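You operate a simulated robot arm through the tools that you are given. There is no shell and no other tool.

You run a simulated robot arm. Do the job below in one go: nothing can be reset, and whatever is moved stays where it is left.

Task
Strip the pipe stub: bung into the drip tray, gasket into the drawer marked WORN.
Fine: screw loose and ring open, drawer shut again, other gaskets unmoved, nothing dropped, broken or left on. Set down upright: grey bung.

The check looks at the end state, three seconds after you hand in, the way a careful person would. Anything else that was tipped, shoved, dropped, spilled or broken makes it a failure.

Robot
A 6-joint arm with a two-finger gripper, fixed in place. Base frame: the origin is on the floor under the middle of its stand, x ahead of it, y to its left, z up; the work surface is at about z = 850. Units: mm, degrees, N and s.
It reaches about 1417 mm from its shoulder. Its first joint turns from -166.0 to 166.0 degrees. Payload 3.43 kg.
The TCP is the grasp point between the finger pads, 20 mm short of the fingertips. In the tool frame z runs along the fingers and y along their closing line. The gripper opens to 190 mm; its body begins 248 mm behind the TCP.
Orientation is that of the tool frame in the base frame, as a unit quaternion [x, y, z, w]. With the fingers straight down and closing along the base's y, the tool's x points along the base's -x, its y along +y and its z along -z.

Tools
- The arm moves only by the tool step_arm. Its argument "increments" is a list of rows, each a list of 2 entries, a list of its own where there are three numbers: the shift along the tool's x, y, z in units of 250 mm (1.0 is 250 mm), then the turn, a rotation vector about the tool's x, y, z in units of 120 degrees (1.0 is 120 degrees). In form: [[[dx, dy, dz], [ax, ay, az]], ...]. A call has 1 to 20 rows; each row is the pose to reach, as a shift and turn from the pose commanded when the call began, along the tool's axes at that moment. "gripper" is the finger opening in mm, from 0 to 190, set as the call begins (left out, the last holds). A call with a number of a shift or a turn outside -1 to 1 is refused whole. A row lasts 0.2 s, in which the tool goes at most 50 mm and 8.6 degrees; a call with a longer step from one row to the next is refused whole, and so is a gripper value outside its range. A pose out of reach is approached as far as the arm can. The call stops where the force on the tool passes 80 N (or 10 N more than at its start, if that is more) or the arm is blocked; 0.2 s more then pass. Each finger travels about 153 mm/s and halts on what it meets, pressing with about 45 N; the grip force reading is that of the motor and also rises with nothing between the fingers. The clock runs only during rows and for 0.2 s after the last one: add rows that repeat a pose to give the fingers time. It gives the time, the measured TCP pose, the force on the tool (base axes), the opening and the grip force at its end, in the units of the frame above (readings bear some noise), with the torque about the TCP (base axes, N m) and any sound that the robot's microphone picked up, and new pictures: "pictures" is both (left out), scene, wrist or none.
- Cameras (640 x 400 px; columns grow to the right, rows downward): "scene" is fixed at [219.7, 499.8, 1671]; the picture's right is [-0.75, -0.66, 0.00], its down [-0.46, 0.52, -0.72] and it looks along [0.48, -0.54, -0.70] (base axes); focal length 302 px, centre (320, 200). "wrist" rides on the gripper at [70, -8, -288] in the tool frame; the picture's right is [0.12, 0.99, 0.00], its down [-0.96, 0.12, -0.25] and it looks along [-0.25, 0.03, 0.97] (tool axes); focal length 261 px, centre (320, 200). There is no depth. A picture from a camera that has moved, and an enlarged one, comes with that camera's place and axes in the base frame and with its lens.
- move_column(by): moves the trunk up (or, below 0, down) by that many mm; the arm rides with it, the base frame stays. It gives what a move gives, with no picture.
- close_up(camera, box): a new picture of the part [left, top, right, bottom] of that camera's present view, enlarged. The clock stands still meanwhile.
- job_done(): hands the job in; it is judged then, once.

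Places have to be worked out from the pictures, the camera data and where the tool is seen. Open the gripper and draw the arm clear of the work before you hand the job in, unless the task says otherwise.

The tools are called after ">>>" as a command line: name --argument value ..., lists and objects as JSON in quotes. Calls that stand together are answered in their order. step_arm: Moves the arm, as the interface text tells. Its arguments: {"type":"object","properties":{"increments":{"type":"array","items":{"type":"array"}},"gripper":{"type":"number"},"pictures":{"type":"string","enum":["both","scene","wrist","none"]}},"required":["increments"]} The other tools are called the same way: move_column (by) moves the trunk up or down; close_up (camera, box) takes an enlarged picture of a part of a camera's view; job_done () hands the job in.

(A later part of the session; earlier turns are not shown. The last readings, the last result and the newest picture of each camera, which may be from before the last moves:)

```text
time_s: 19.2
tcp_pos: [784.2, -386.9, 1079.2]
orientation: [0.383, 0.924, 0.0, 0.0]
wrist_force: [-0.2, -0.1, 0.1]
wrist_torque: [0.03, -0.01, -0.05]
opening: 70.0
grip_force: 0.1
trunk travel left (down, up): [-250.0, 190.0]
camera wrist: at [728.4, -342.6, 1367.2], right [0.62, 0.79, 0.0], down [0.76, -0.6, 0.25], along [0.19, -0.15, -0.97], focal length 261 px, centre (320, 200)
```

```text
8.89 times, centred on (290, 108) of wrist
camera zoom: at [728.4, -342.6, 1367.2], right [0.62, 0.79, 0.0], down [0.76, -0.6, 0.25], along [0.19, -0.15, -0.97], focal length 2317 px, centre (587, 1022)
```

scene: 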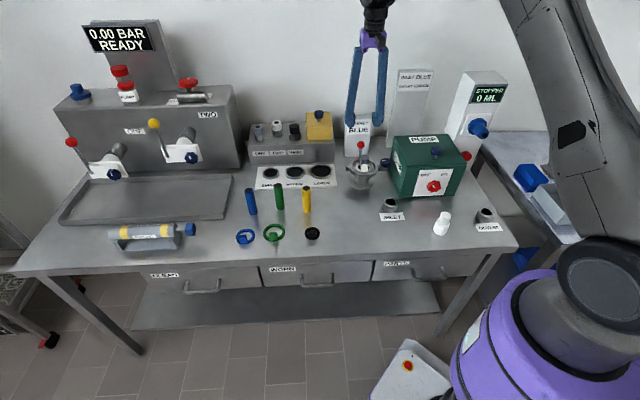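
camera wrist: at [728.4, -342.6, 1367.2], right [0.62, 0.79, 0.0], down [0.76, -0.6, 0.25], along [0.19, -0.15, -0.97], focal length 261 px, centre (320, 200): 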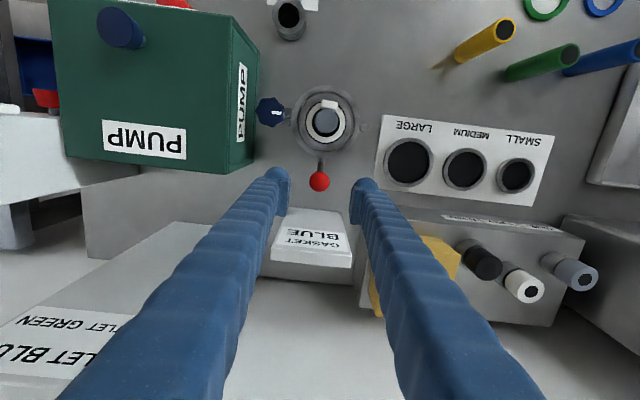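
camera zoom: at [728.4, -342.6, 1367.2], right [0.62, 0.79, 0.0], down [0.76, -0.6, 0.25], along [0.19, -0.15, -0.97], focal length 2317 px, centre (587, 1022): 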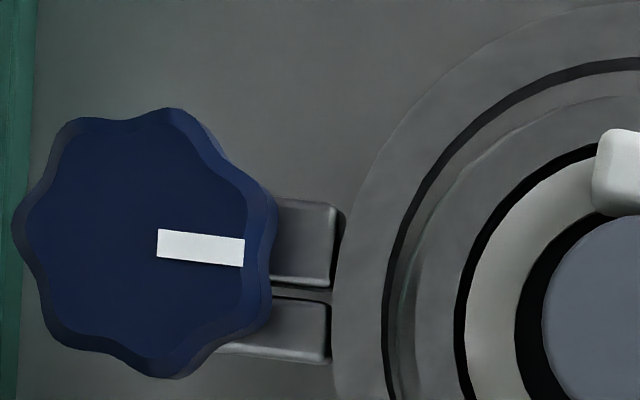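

The ball is confirmed at about (784.5, -387, 975). I descend so the pads straddle it and close gently on it.

>>> step_arm --increments '[[[0, 0, 0.1], [0, 0, 0]], [[0, 0, 0.2], [0, 0, 0]], [[0, 0, 0.3], [0, 0, 0]], [[0, 0, 0.38], [0, 0, 0]], [[0, 0, 0.424], [0, 0, 0]], [[0, 0, 0.424], [0, 0, 0]]]' --pictures "wrist"

>>> close_up --camera "wrist" --box '[240, 90, 400, 240]'

>>> step_arm --increments '[[[0, 0, 0], [0, 0, 0]], [[0, 0, 0], [0, 0, 0]], [[0, 0, 0], [0, 0, 0]]]' --gripper 15 --pictures "wrist"

>>> close_up --camera "wrist" --box '[240, 90, 400, 240]'

```text
time_s: 20.6
tcp_pos: [784.4, -387.9, 974.6]
orientation: [0.382, 0.924, 0.0, 0.0]
wrist_force: [-0.1, 0.9, -0.7]
wrist_torque: [0.0, -0.03, 0.01]
opening: 69.6
grip_force: 0.0
trunk travel left (down, up): [-250.0, 190.0]
camera wrist: at [728.4, -342.9, 1261.5], right [0.62, 0.79, 0.0], down [0.76, -0.6, 0.25], along [0.19, -0.15, -0.97], focal length 261 px, centre (320, 200)
```

wrist: 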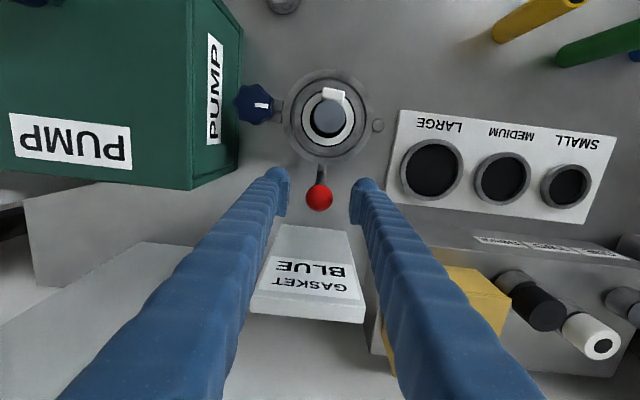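

```text
2.67 times, centred on (320, 165) of wrist
camera zoom: at [728.4, -342.9, 1261.5], right [0.62, 0.79, 0.0], down [0.76, -0.6, 0.25], along [0.19, -0.15, -0.97], focal length 695 px, centre (320, 293)
```

zoom: 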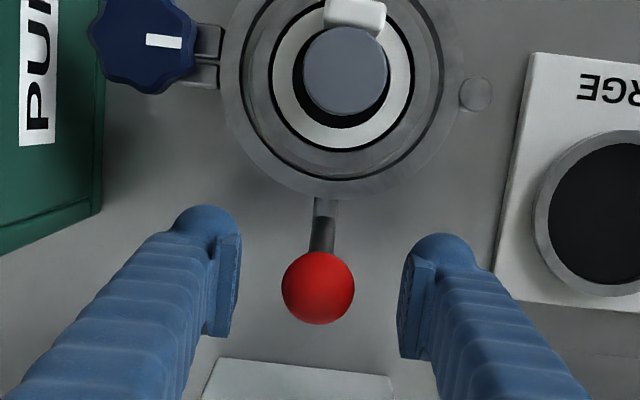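

```text
time_s: 21.4
tcp_pos: [785.3, -388.5, 974.4]
orientation: [0.383, 0.924, 0.0, 0.001]
wrist_force: [-0.4, -3.7, -2.2]
wrist_torque: [-0.14, -0.12, -0.04]
opening: 30.0
grip_force: 45.1
trunk travel left (down, up): [-250.0, 190.0]
camera wrist: at [728.5, -343.3, 1261.3], right [0.62, 0.79, 0.0], down [0.76, -0.6, 0.25], along [0.19, -0.15, -0.97], focal length 261 px, centre (320, 200)
```

wrist: 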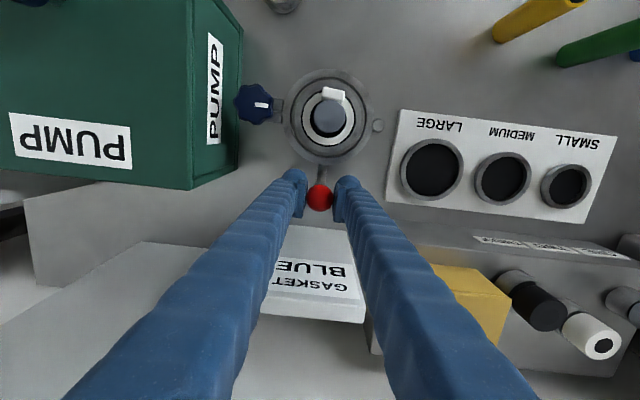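

```text
2.67 times, centred on (320, 165) of wrist
camera zoom: at [728.5, -343.3, 1261.3], right [0.62, 0.79, 0.0], down [0.76, -0.6, 0.25], along [0.19, -0.15, -0.97], focal length 695 px, centre (320, 293)
```

zoom: 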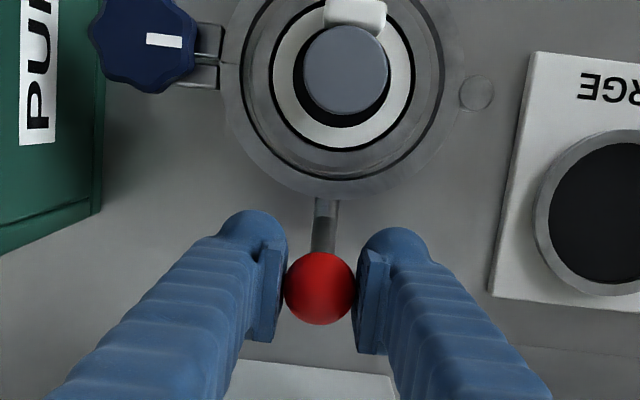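

The ball is held (30 mm). I test a small 5° swing along the presumed arc about the hinge pin and watch the force.

>>> step_arm --increments '[[[-0.0098, 0.016, 0], [0, 0, -0.0208]], [[-0.0207, 0.0316, 0], [0, 0, -0.0417]]]' --pictures "wrist"

>>> close_up --camera "wrist" --box '[240, 75, 400, 225]'

>>> close_up --camera "scene" --box '[340, 130, 400, 190]'

```text
time_s: 22.0
tcp_pos: [794.0, -385.9, 973.7]
orientation: [0.342, 0.94, 0.0, -0.001]
wrist_force: [1.5, -3.1, -4.0]
wrist_torque: [-0.21, -0.07, -0.01]
opening: 30.1
grip_force: 45.2
trunk travel left (down, up): [-250.0, 190.0]
camera wrist: at [734.2, -346.4, 1261.3], right [0.55, 0.84, 0.0], down [0.81, -0.53, 0.25], along [0.21, -0.14, -0.97], focal length 261 px, centre (320, 200)
```

wrist: 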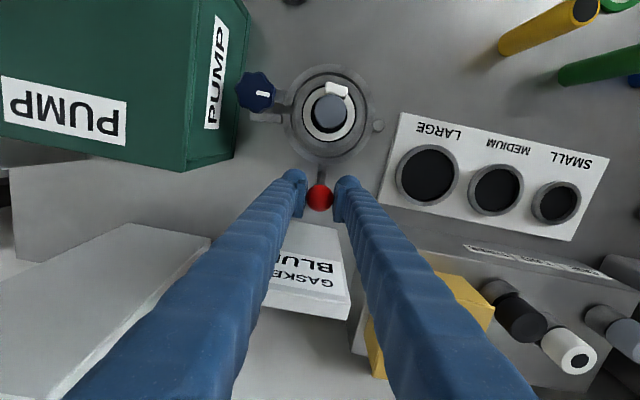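

```text
2.67 times, centred on (320, 150) of wrist
camera zoom: at [734.2, -346.4, 1261.3], right [0.55, 0.84, 0.0], down [0.81, -0.53, 0.25], along [0.21, -0.14, -0.97], focal length 695 px, centre (320, 333)
```

zoom: 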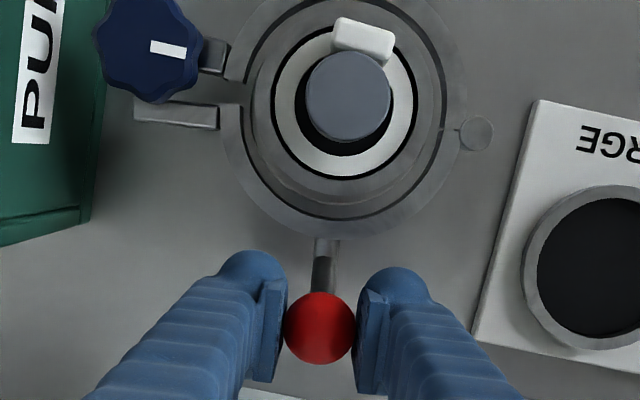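

```text
6.67 times, centred on (370, 160) of scene
camera zoom: at [219.7, 499.8, 1671.0], right [-0.75, -0.66, 0.0], down [-0.46, 0.52, -0.72], along [0.48, -0.54, -0.7], focal length 2015 px, centre (-13, 467)
```

zoom: 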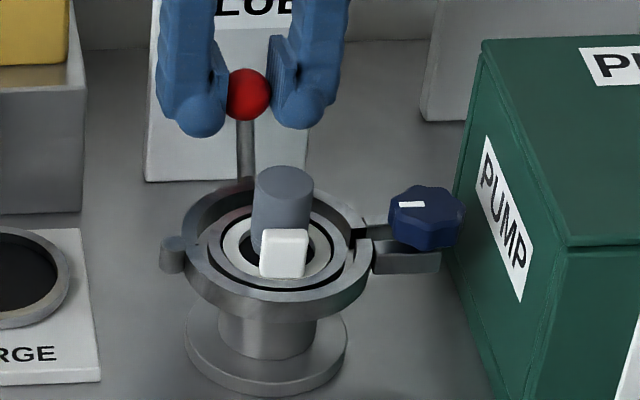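

The rear half swings freely about the pin with only a few newtons. I continue along the arc by another 45°, turning the wrist only a little to keep the fingers away from the rack behind.

>>> step_arm --increments '[[[-0.0299, 0.048, 0], [0, 0, -0.014]], [[-0.0533, 0.0995, 0], [0, 0, -0.028]], [[-0.0698, 0.1536, 0], [0, 0, -0.042]], [[-0.079, 0.2095, 0], [0, 0, -0.056]]]'

>>> close_up --camera "wrist" --box '[220, 75, 420, 235]'

>>> close_up --camera "scene" --box '[310, 100, 400, 190]'

```text
time_s: 23.0
tcp_pos: [842.9, -357.9, 972.7]
orientation: [0.286, 0.958, 0.0, -0.003]
wrist_force: [-1.6, -1.8, -15.8]
wrist_torque: [-0.33, 0.24, 0.32]
opening: 29.6
grip_force: 45.1
trunk travel left (down, up): [-250.0, 190.0]
camera wrist: at [779.4, -326.9, 1259.9], right [0.45, 0.9, 0.0], down [0.87, -0.43, 0.24], along [0.22, -0.11, -0.97], focal length 261 px, centre (320, 200)
```

scene: 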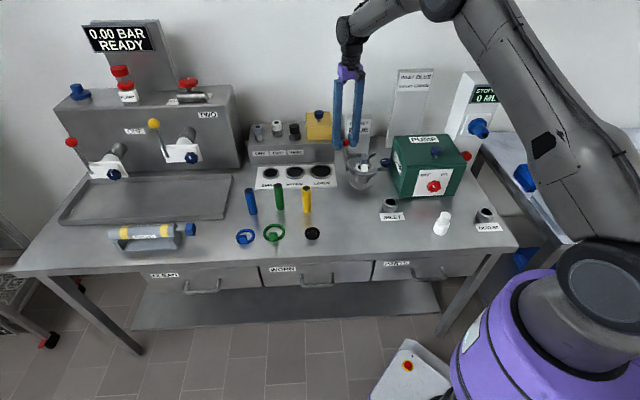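
wrist: 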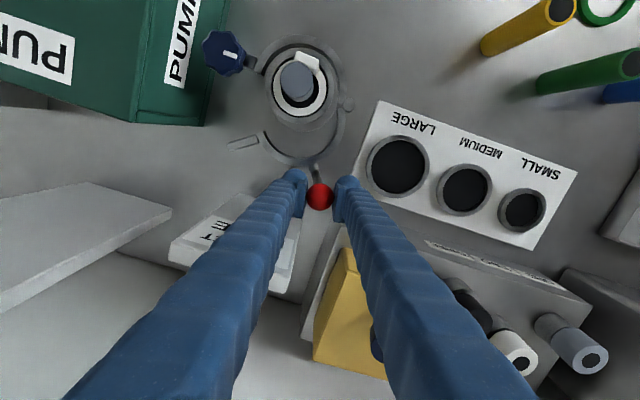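

```text
2.50 times, centred on (320, 155) of wrist
camera zoom: at [779.4, -326.9, 1259.9], right [0.45, 0.9, 0.0], down [0.87, -0.43, 0.24], along [0.22, -0.11, -0.97], focal length 652 px, centre (320, 312)
```

zoom: 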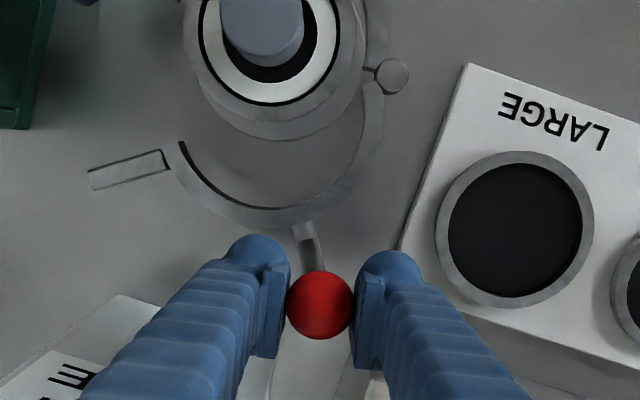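

```text
4.44 times, centred on (355, 145) of scene
camera zoom: at [219.7, 499.8, 1671.0], right [-0.75, -0.66, 0.0], down [-0.46, 0.52, -0.72], along [0.48, -0.54, -0.7], focal length 1343 px, centre (164, 444)
```

zoom: 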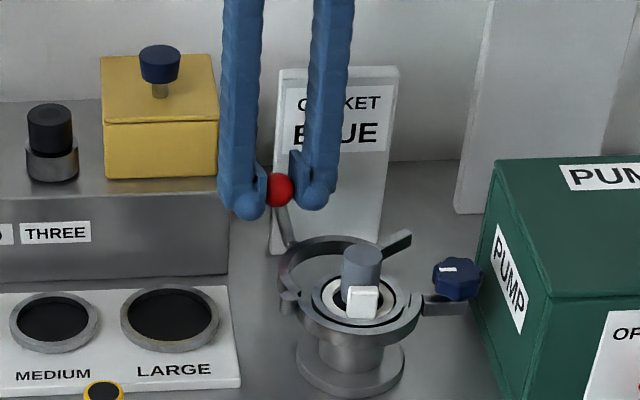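

The ring half is now about 35° open with a slight downward pull. I continue the arc another 40°, lowering the tool 2 mm to relieve that pull.

>>> step_arm --increments '[[[-0.0088, 0.0597, 0.006], [0, 0, -0.02]], [[-0.0093, 0.12, 0.008], [0, 0, -0.04]], [[-0.0013, 0.1798, 0.008], [0, 0, -0.06]], [[0.0149, 0.238, 0.008], [0, 0, -0.08]], [[0.039, 0.2933, 0.008], [0, 0, -0.1]]]'

>>> close_up --camera "wrist" --box '[180, 55, 420, 235]'

>>> close_up --camera "scene" --box '[310, 100, 400, 190]'

```text
time_s: 24.2
tcp_pos: [875.4, -290.7, 970.2]
orientation: [0.184, 0.983, 0.001, -0.002]
wrist_force: [-1.1, -1.3, -16.7]
wrist_torque: [-0.41, -0.02, 0.16]
opening: 28.4
grip_force: 45.1
trunk travel left (down, up): [-250.0, 190.0]
camera wrist: at [806.5, -273.3, 1257.6], right [0.25, 0.97, 0.0], down [0.94, -0.24, 0.24], along [0.24, -0.06, -0.97], focal length 261 px, centre (320, 200)
```

scene: 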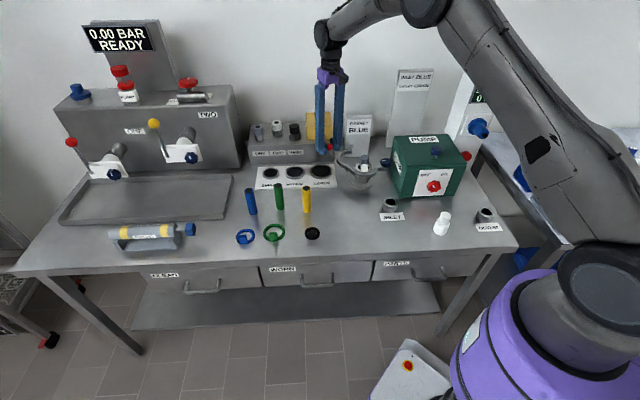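
wrist: 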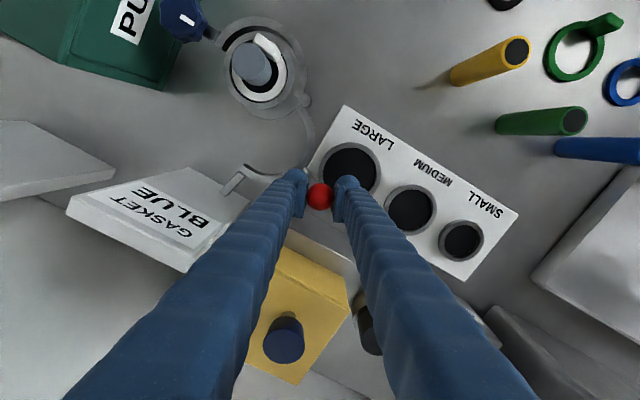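

```text
2.22 times, centred on (300, 145) of wrist
camera zoom: at [806.5, -273.3, 1257.6], right [0.25, 0.97, 0.0], down [0.94, -0.24, 0.24], along [0.24, -0.06, -0.97], focal length 579 px, centre (364, 322)
```

zoom: 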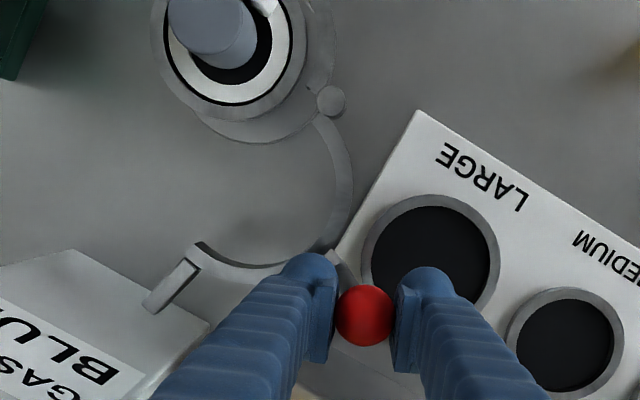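

```text
4.44 times, centred on (355, 145) of scene
camera zoom: at [219.7, 499.8, 1671.0], right [-0.75, -0.66, 0.0], down [-0.46, 0.52, -0.72], along [0.48, -0.54, -0.7], focal length 1343 px, centre (164, 444)
```

zoom: 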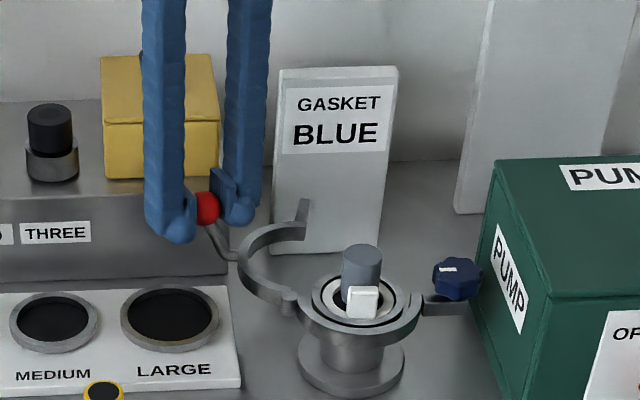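

About 75° open now. I try another 20° along the arc to be sure, watching for an end stop.

>>> step_arm --increments '[[[0.0203, 0.0568, 0.004], [0, 0, -0.01]], [[0.0482, 0.1102, 0.008], [0, 0, -0.02]], [[0.0649, 0.1354, 0.008], [0, 0, -0.03]]]'

>>> close_up --camera "wrist" --box '[180, 55, 420, 235]'

>>> close_up --camera "scene" --box '[310, 100, 400, 190]'

```text
time_s: 25.0
tcp_pos: [872.4, -254.2, 968.7]
orientation: [0.154, 0.988, 0.0, -0.001]
wrist_force: [-2.7, -6.3, -8.9]
wrist_torque: [-0.09, -0.12, 0.54]
opening: 28.0
grip_force: 45.3
trunk travel left (down, up): [-250.0, 190.0]
camera wrist: at [802.7, -240.5, 1256.5], right [0.19, 0.98, 0.0], down [0.95, -0.18, 0.25], along [0.24, -0.05, -0.97], focal length 261 px, centre (320, 200)
```

scene: 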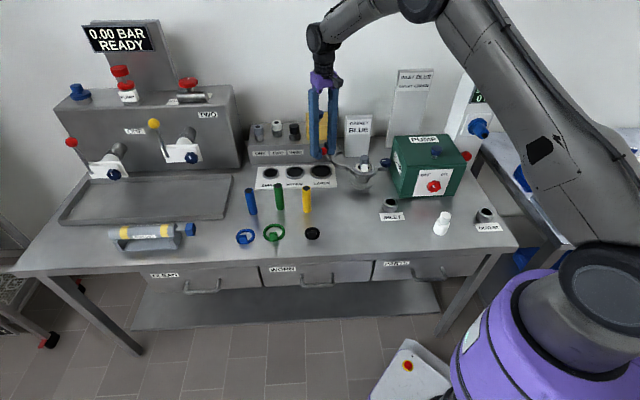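
wrist: 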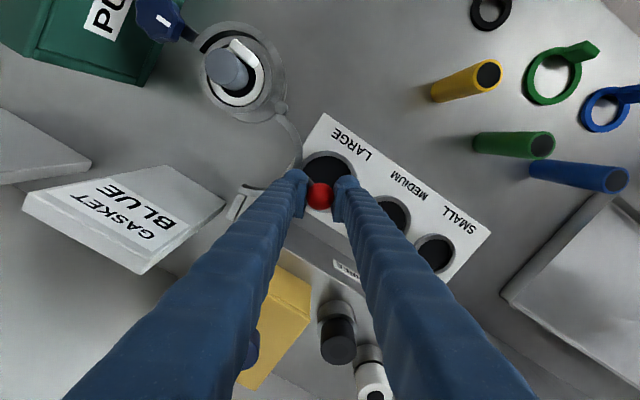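

```text
2.22 times, centred on (300, 145) of wrist
camera zoom: at [802.7, -240.5, 1256.5], right [0.19, 0.98, 0.0], down [0.95, -0.18, 0.25], along [0.24, -0.05, -0.97], focal length 579 px, centre (364, 322)
```

zoom: 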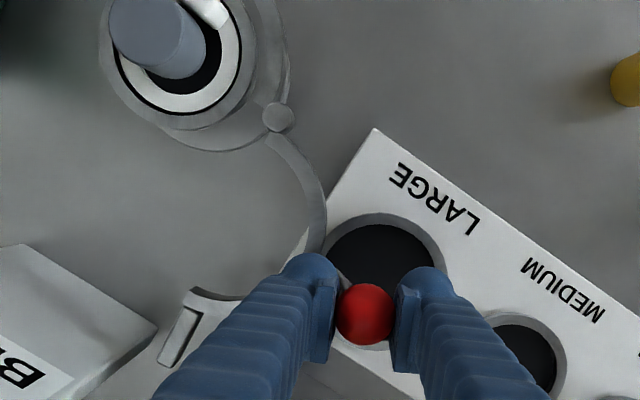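

```text
4.44 times, centred on (355, 145) of scene
camera zoom: at [219.7, 499.8, 1671.0], right [-0.75, -0.66, 0.0], down [-0.46, 0.52, -0.72], along [0.48, -0.54, -0.7], focal length 1343 px, centre (164, 444)
```

zoom: 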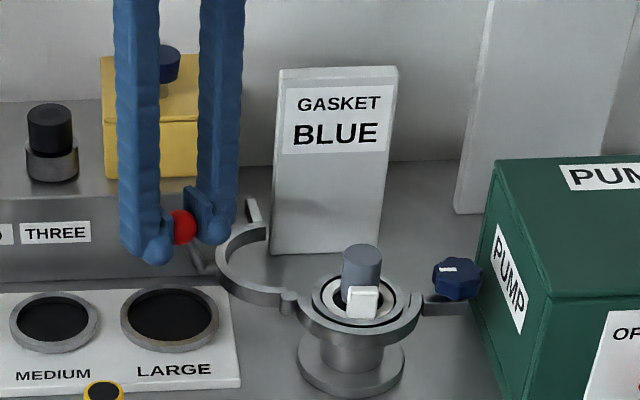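

The rear half is now ~95° open. I release the ball and rise straight up.

>>> step_arm --increments '[[[0, 0, 0], [0, 0, 0]], [[0, 0, 0], [0, 0, 0]], [[0, 0, -0.1], [0, 0, 0]], [[0, 0, -0.25], [0, 0, 0]], [[0, 0, -0.45], [0, 0, 0]], [[0, 0, -0.6], [0, 0, 0]]]' --gripper 65

>>> close_up --camera "scene" --box '[310, 100, 400, 190]'

>>> close_up --camera "wrist" --box '[180, 55, 420, 235]'

```text
time_s: 26.4
tcp_pos: [872.0, -253.2, 1120.3]
orientation: [0.154, 0.988, 0.0, 0.0]
wrist_force: [0.4, 0.7, -0.4]
wrist_torque: [-0.03, -0.03, 0.01]
opening: 65.0
grip_force: 0.2
trunk travel left (down, up): [-250.0, 190.0]
camera wrist: at [801.9, -238.5, 1407.4], right [0.19, 0.98, 0.0], down [0.95, -0.18, 0.25], along [0.24, -0.05, -0.97], focal length 261 px, centre (320, 200)
```

scene: 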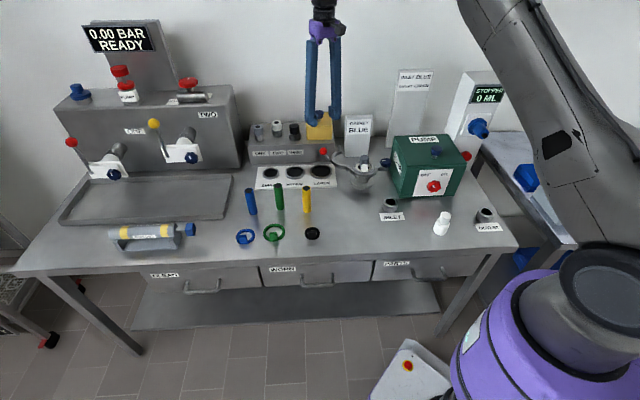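
wrist: 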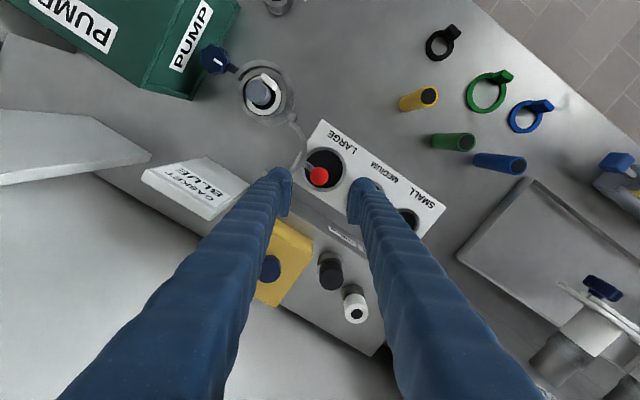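

```text
4.44 times, centred on (355, 145) of scene
camera zoom: at [219.7, 499.8, 1671.0], right [-0.75, -0.66, 0.0], down [-0.46, 0.52, -0.72], along [0.48, -0.54, -0.7], focal length 1343 px, centre (164, 444)
```

zoom: 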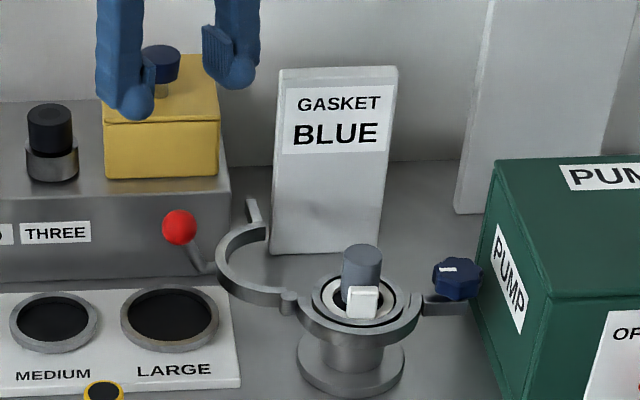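

```text
2.22 times, centred on (300, 145) of wrist
camera zoom: at [801.9, -238.5, 1407.4], right [0.19, 0.98, 0.0], down [0.95, -0.18, 0.25], along [0.24, -0.05, -0.97], focal length 579 px, centre (364, 322)
```

zoom: 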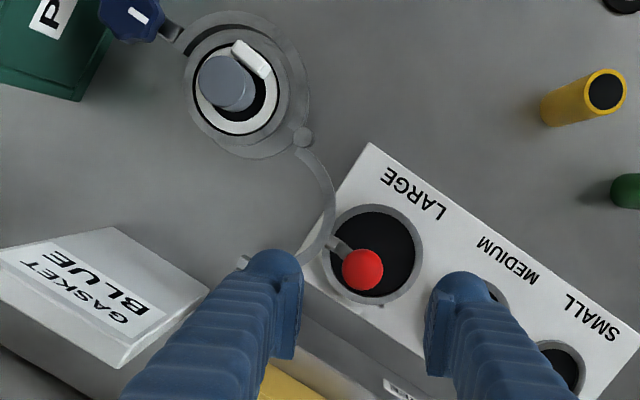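

The ring is open and stays open. Next I examine the drip tray for a clear place near its right end, and take another look at the bung.

>>> close_up --camera "scene" --box '[50, 150, 250, 260]'

>>> close_up --camera "wrist" --box '[440, 150, 640, 400]'

>>> close_up --camera "wrist" --box '[220, 50, 310, 140]'

```text
3.20 times, centred on (150, 205) of scene
camera zoom: at [219.7, 499.8, 1671.0], right [-0.75, -0.66, 0.0], down [-0.46, 0.52, -0.72], along [0.48, -0.54, -0.7], focal length 967 px, centre (864, 184)
```

zoom: 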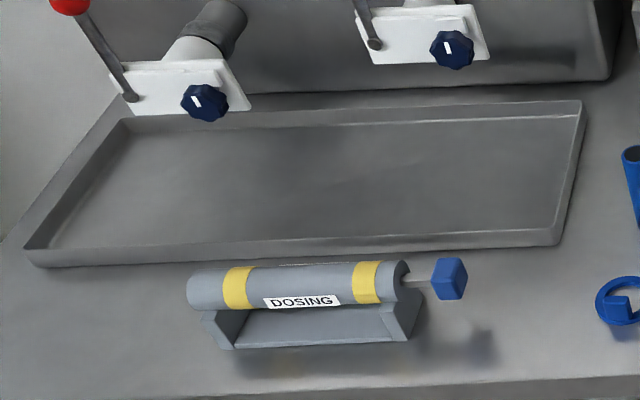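

```text
1.60 times, centred on (540, 275) of wrist
camera zoom: at [801.9, -238.5, 1407.4], right [0.19, 0.98, 0.0], down [0.95, -0.18, 0.25], along [0.24, -0.05, -0.97], focal length 417 px, centre (-32, 80)
```

zoom: 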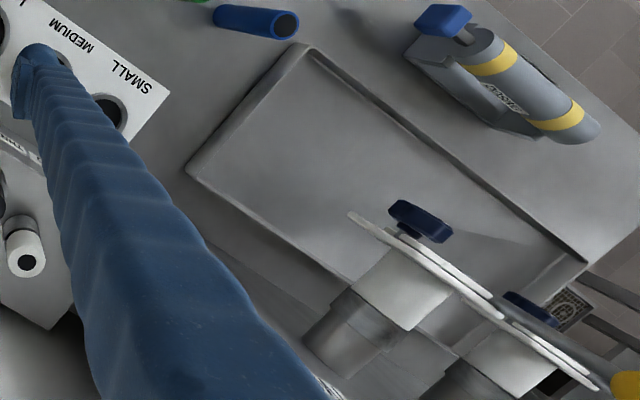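

```text
4.44 times, centred on (265, 95) of wrist
camera zoom: at [801.9, -238.5, 1407.4], right [0.19, 0.98, 0.0], down [0.95, -0.18, 0.25], along [0.24, -0.05, -0.97], focal length 1158 px, centre (564, 667)
```

zoom: 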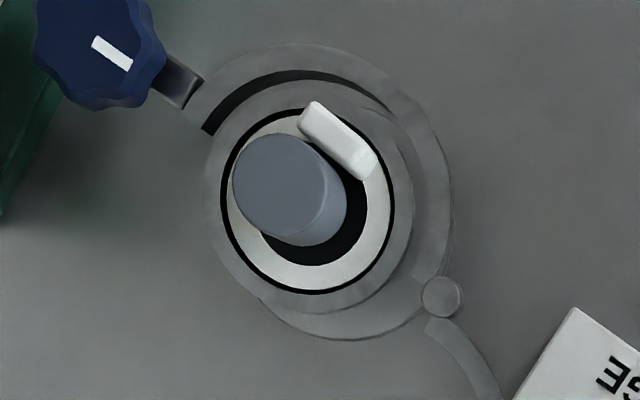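

Tray right-end corners come out near (970, 174) and (1142, 15); a safe spot inside is about (1070, 180). I now go above the bung at (720.3, -324.7) with the fingers closing along the bench length.

>>> step_arm --increments '[[[0.1, -0.09, 0], [0, 0, 0.05]], [[0.2, -0.18, 0], [0, 0, 0.1]], [[0.3, -0.27, 0], [0, 0, 0.15]], [[0.4, -0.37, 0.02], [0, 0, 0.2]], [[0.4904, -0.456, 0.06], [0, 0, 0.2277]], [[0.4904, -0.456, 0.084], [0, 0, 0.2277]]]' --gripper 70

>>> close_up --camera "wrist" --box '[240, 110, 400, 260]'

>>> close_up --camera "scene" --box '[320, 80, 420, 190]'

```text
time_s: 27.8
tcp_pos: [719.9, -325.8, 1099.1]
orientation: [0.384, 0.924, 0.0, 0.0]
wrist_force: [-0.1, 0.4, 0.2]
wrist_torque: [0.0, 0.03, -0.01]
opening: 69.7
grip_force: 0.0
trunk travel left (down, up): [-250.0, 190.0]
camera wrist: at [664.3, -281.0, 1385.8], right [0.62, 0.79, 0.0], down [0.76, -0.6, 0.25], along [0.19, -0.15, -0.97], focal length 261 px, centre (320, 200)
```

scene: 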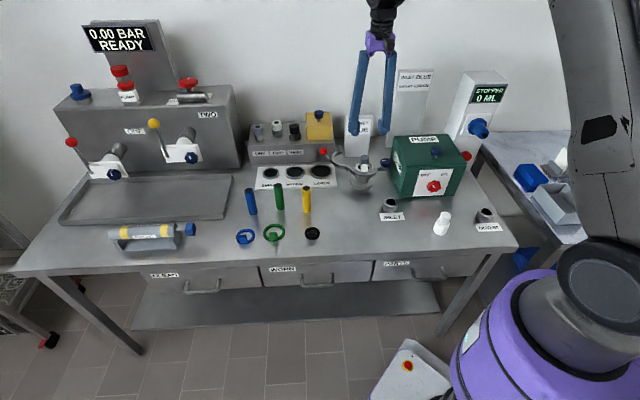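
wrist: 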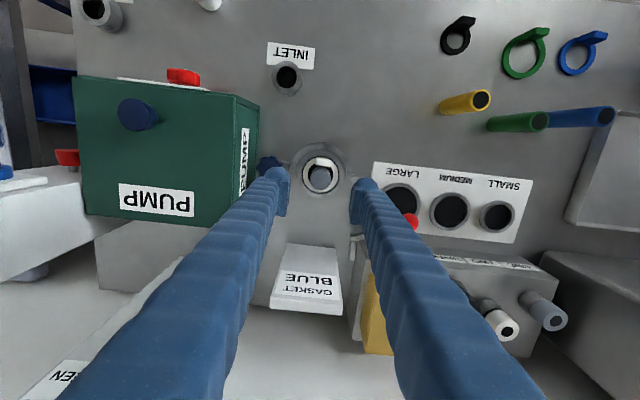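

```text
2.67 times, centred on (320, 185) of wrist
camera zoom: at [664.3, -281.0, 1385.8], right [0.62, 0.79, 0.0], down [0.76, -0.6, 0.25], along [0.19, -0.15, -0.97], focal length 695 px, centre (320, 240)
```

zoom: 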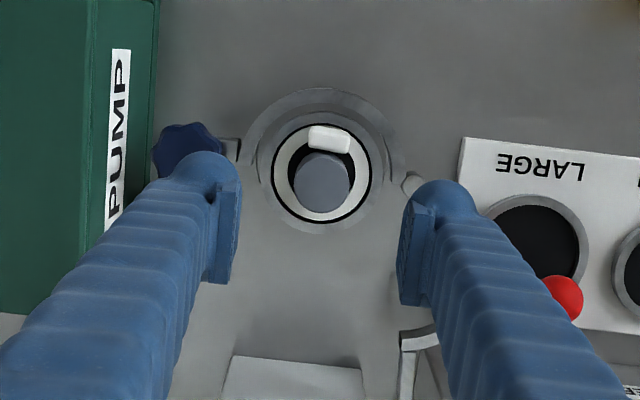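

```text
3.64 times, centred on (370, 135) of scene
camera zoom: at [219.7, 499.8, 1671.0], right [-0.75, -0.66, 0.0], down [-0.46, 0.52, -0.72], along [0.48, -0.54, -0.7], focal length 1099 px, centre (138, 436)
```

zoom: 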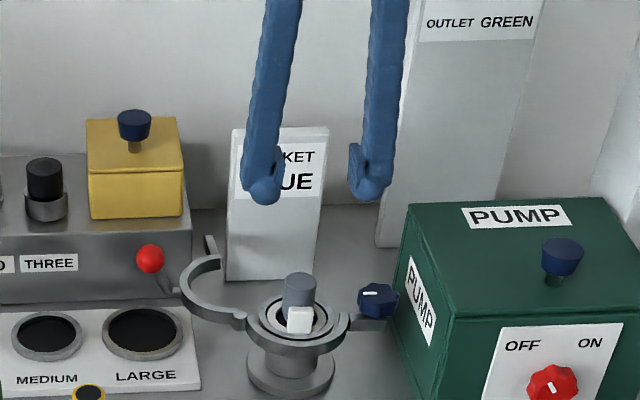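

The bung is centred under the TCP at (720.5, -324). To keep the left finger off the knob (top ≈957), I descend only to TCP z≈977 with a 52 mm opening, then close.

>>> step_arm --increments '[[[0, 0, 0], [0, 0, 0]], [[0, 0, 0.15], [0, 0, 0]], [[0, 0, 0.3], [0, 0, 0]], [[0, 0, 0.4], [0, 0, 0]], [[0, 0, 0.46], [0, 0, 0]], [[0, 0, 0.4926], [0, 0, 0]], [[0, 0, 0.4926], [0, 0, 0]]]' --gripper 52

>>> close_up --camera "wrist" --box '[250, 130, 390, 260]'

>>> close_up --camera "scene" --box '[335, 120, 405, 190]'

```text
time_s: 29.4
tcp_pos: [720.2, -323.8, 976.5]
orientation: [0.382, 0.924, -0.001, 0.0]
wrist_force: [0.3, -0.2, -0.2]
wrist_torque: [0.03, 0.01, -0.01]
opening: 52.2
grip_force: 0.1
trunk travel left (down, up): [-250.0, 190.0]
camera wrist: at [663.9, -279.9, 1263.1], right [0.62, 0.79, 0.0], down [0.76, -0.6, 0.25], along [0.19, -0.15, -0.97], focal length 261 px, centre (320, 200)
```

scene: 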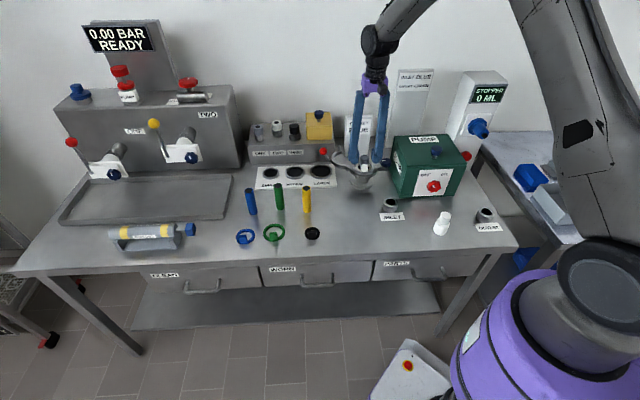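
wrist: 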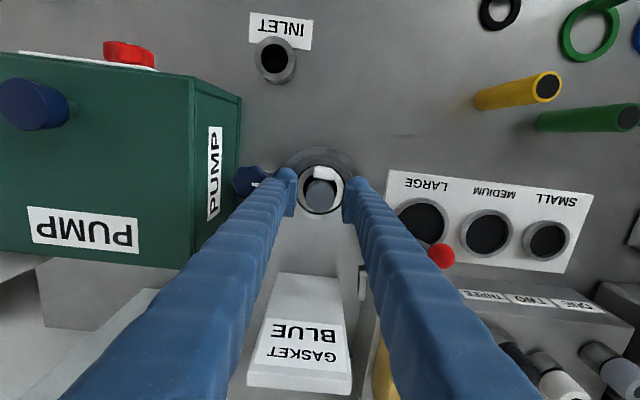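

```text
3.08 times, centred on (320, 195) of wrist
camera zoom: at [663.9, -279.9, 1263.1], right [0.62, 0.79, 0.0], down [0.76, -0.6, 0.25], along [0.19, -0.15, -0.97], focal length 802 px, centre (320, 215)
```

zoom: 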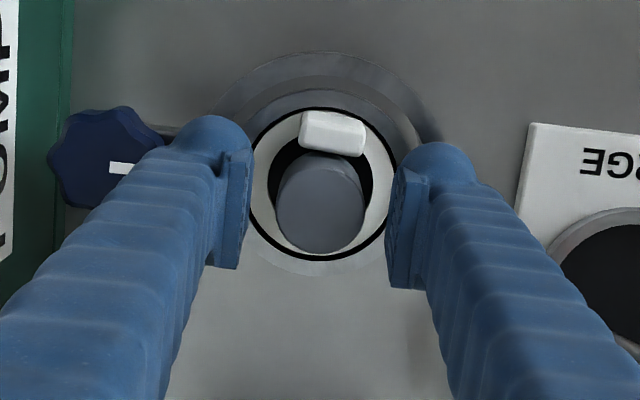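

```text
5.71 times, centred on (370, 155) of scene
camera zoom: at [219.7, 499.8, 1671.0], right [-0.75, -0.66, 0.0], down [-0.46, 0.52, -0.72], along [0.48, -0.54, -0.7], focal length 1727 px, centre (34, 457)
```

zoom: 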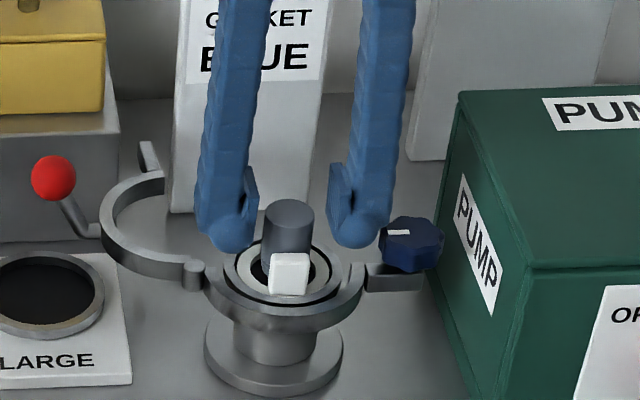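

Pads straddle the bung and the finger clears the knob. I close on the bung.

>>> step_arm --increments '[[[0, 0, 0], [0, 0, 0]], [[0, 0, 0], [0, 0, 0]], [[0, 0, 0], [0, 0, 0]]]' --gripper 20 --pictures "none"

>>> close_up --camera "scene" --box '[335, 120, 405, 190]'

>>> close_up --camera "wrist" --box '[250, 130, 390, 260]'

```text
time_s: 30.2
tcp_pos: [719.6, -324.5, 975.7]
orientation: [0.383, 0.924, 0.0, 0.0]
wrist_force: [0.7, -0.5, 0.2]
wrist_torque: [-0.02, 0.03, 0.01]
opening: 31.8
grip_force: 45.2
trunk travel left (down, up): [-250.0, 190.0]
```

```text
5.71 times, centred on (370, 155) of scene
camera zoom: at [219.7, 499.8, 1671.0], right [-0.75, -0.66, 0.0], down [-0.46, 0.52, -0.72], along [0.48, -0.54, -0.7], focal length 1727 px, centre (34, 457)
```

zoom: 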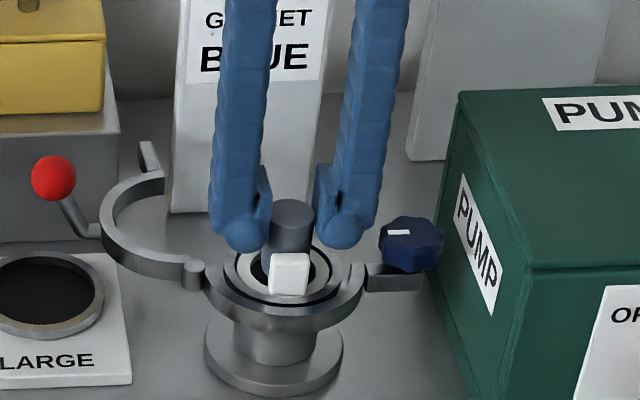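

```text
3.08 times, centred on (320, 195) of wrist
camera zoom: at [664.1, -279.8, 1263.2], right [0.62, 0.79, 0.0], down [0.76, -0.6, 0.25], along [0.19, -0.15, -0.97], focal length 802 px, centre (320, 215)
```

zoom: 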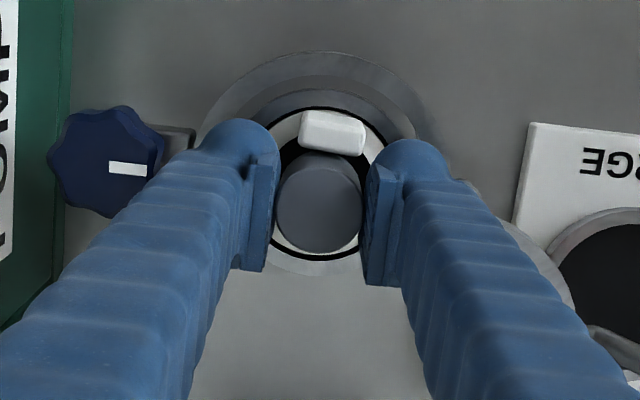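

Gripped at 31.8 mm. I lift straight up slowly and watch force.

>>> step_arm --increments '[[[0, 0, -0.02], [0, 0, 0]], [[0, 0, -0.04], [0, 0, 0]], [[0, 0, -0.08], [0, 0, 0]], [[0, 0, -0.12], [0, 0, 0]]]' --pictures "none"

>>> close_up --camera "scene" --box '[335, 110, 405, 190]'

```text
time_s: 31.2
tcp_pos: [720.0, -324.0, 1006.2]
orientation: [0.383, 0.924, 0.001, 0.0]
wrist_force: [0.2, 0.5, -0.9]
wrist_torque: [0.0, -0.01, 0.02]
opening: 31.9
grip_force: 44.8
trunk travel left (down, up): [-250.0, 190.0]
```

```text
5.00 times, centred on (370, 150) of scene
camera zoom: at [219.7, 499.8, 1671.0], right [-0.75, -0.66, 0.0], down [-0.46, 0.52, -0.72], along [0.48, -0.54, -0.7], focal length 1511 px, centre (70, 450)
```

zoom: 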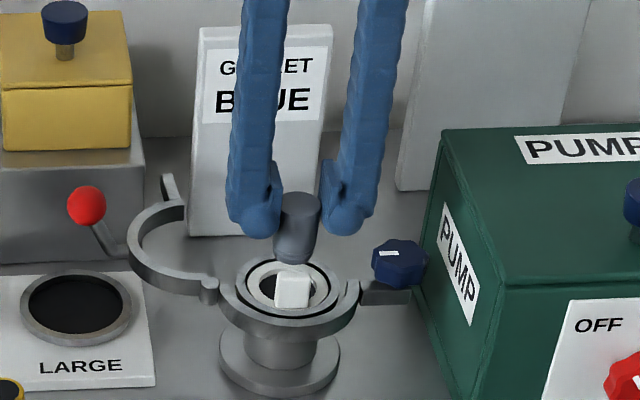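

It lifts easily (≈1 N). I raise it further and inspect its shape and tilt.

>>> step_arm --increments '[[[0, 0, -0.15], [0, 0, 0]], [[0, 0, -0.3], [0, 0, 0]], [[0, 0, -0.4], [0, 0, 0]], [[0, 0, -0.4], [0, 0, 0]]]'

>>> close_up --camera "scene" --box '[345, 90, 405, 150]'

>>> close_up --camera "wrist" --box '[250, 130, 390, 260]'

>>> close_up --camera "scene" --box '[345, 145, 393, 190]'

```text
time_s: 32.2
tcp_pos: [720.1, -324.6, 1106.9]
orientation: [0.383, 0.924, 0.001, -0.001]
wrist_force: [0.4, -0.4, -0.6]
wrist_torque: [0.01, 0.01, -0.04]
opening: 32.0
grip_force: 45.4
trunk travel left (down, up): [-250.0, 190.0]
camera wrist: at [664.3, -280.0, 1392.9], right [0.62, 0.79, 0.0], down [0.76, -0.6, 0.25], along [0.19, -0.15, -0.97], focal length 261 px, centre (320, 200)
```

scene: 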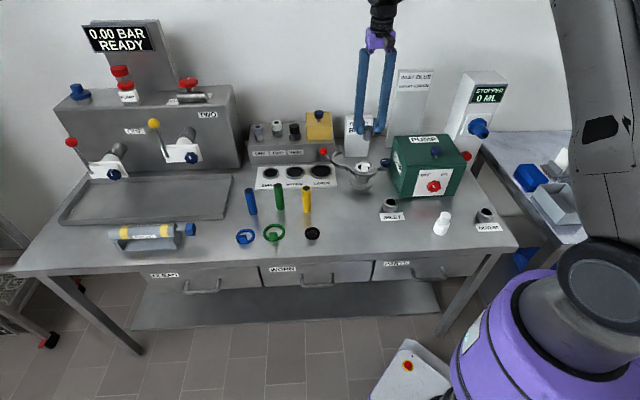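
wrist: 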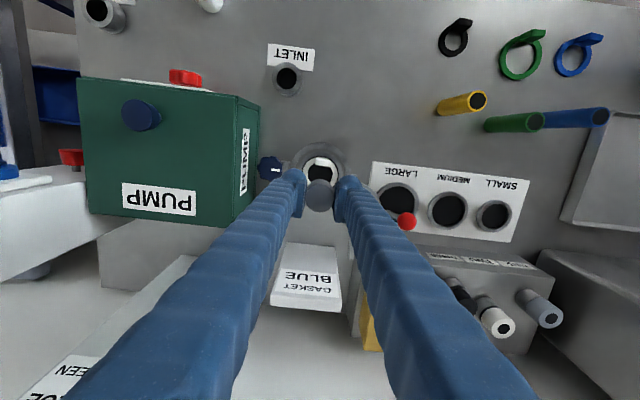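

```text
6.67 times, centred on (375, 120) of scene
camera zoom: at [219.7, 499.8, 1671.0], right [-0.75, -0.66, 0.0], down [-0.46, 0.52, -0.72], along [0.48, -0.54, -0.7], focal length 2015 px, centre (-47, 733)
```

zoom: 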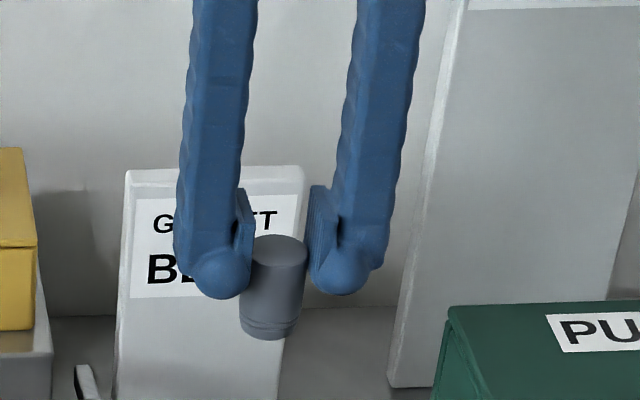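

```text
3.08 times, centred on (320, 195) of wrist
camera zoom: at [664.3, -280.0, 1392.9], right [0.62, 0.79, 0.0], down [0.76, -0.6, 0.25], along [0.19, -0.15, -0.97], focal length 802 px, centre (320, 215)
```

zoom: 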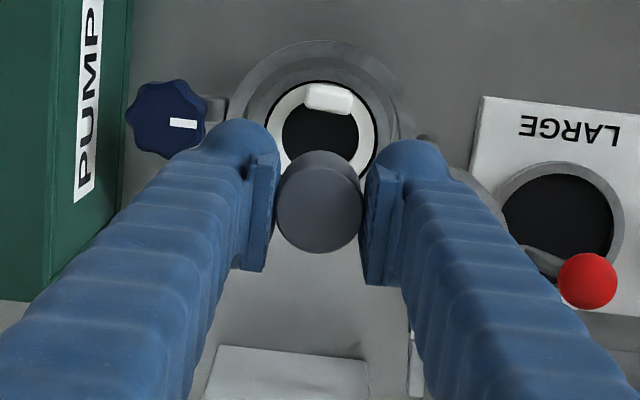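

```text
8.89 times, centred on (369, 168) of scene
camera zoom: at [219.7, 499.8, 1671.0], right [-0.75, -0.66, 0.0], down [-0.46, 0.52, -0.72], along [0.48, -0.54, -0.7], focal length 2687 px, centre (-116, 489)
```

zoom: 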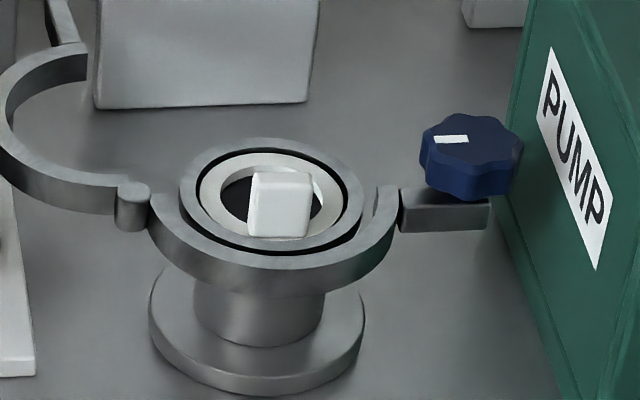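

The bung is upright in the grip, roughly 55 mm tall (bottom about 51 mm below the TCP). Now I carry it high toward the tray, stopping partway to view the valve spouts over the tray.

>>> step_arm --increments '[[[0.027, 0.15, 0], [0, 0, 0]], [[0.054, 0.3, 0], [0, 0, 0]], [[0.081, 0.45, 0], [0, 0, 0]], [[0.108, 0.6, 0], [0, 0, 0]], [[0.135, 0.75, 0], [0, 0, 0]], [[0.162, 0.9, 0], [0, 0, 0]]]'

>>> close_up --camera "wrist" --box '[380, 50, 640, 330]'

>>> close_up --camera "scene" --box '[50, 100, 260, 230]'

```text
time_s: 33.6
tcp_pos: [851.6, -136.3, 1106.6]
orientation: [0.383, 0.924, -0.001, -0.002]
wrist_force: [0.3, 0.6, -1.0]
wrist_torque: [-0.04, 0.06, -0.03]
opening: 32.0
grip_force: 45.0
trunk travel left (down, up): [-250.0, 190.0]
camera wrist: at [796.0, -92.4, 1393.3], right [0.62, 0.79, 0.0], down [0.76, -0.6, 0.25], along [0.19, -0.15, -0.97], focal length 261 px, centre (320, 200)
```

scene: 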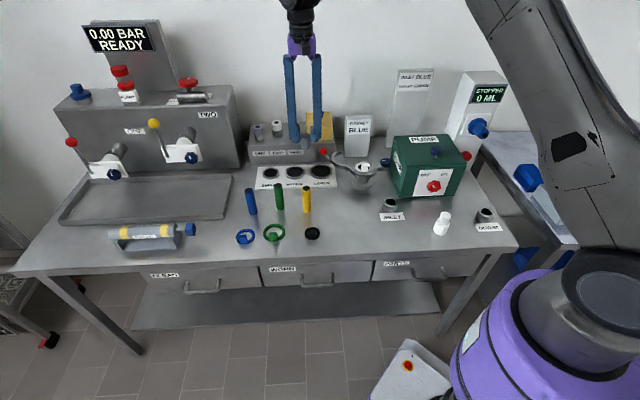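
wrist: 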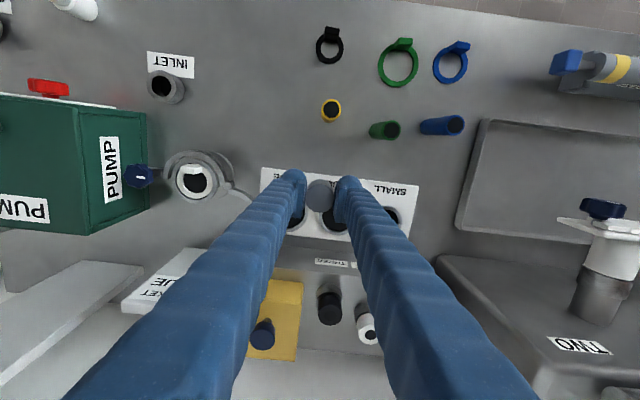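

```text
1.43 times, centred on (510, 190) of wrist
camera zoom: at [796.0, -92.4, 1393.3], right [0.62, 0.79, 0.0], down [0.76, -0.6, 0.25], along [0.19, -0.15, -0.97], focal length 372 px, centre (49, 214)
```

zoom: 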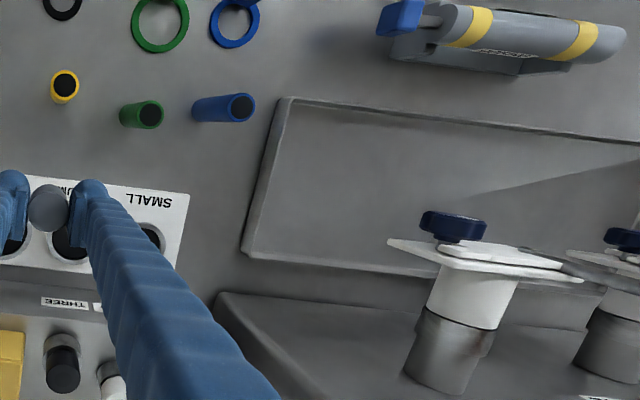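

```text
3.05 times, centred on (155, 165) of scene
camera zoom: at [219.7, 499.8, 1671.0], right [-0.75, -0.66, 0.0], down [-0.46, 0.52, -0.72], along [0.48, -0.54, -0.7], focal length 921 px, centre (823, 307)
```

zoom: 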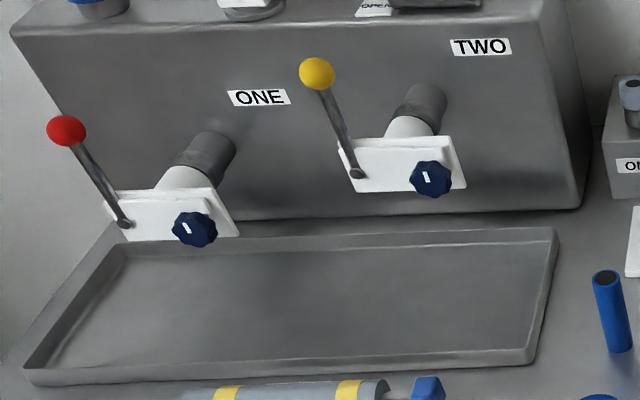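

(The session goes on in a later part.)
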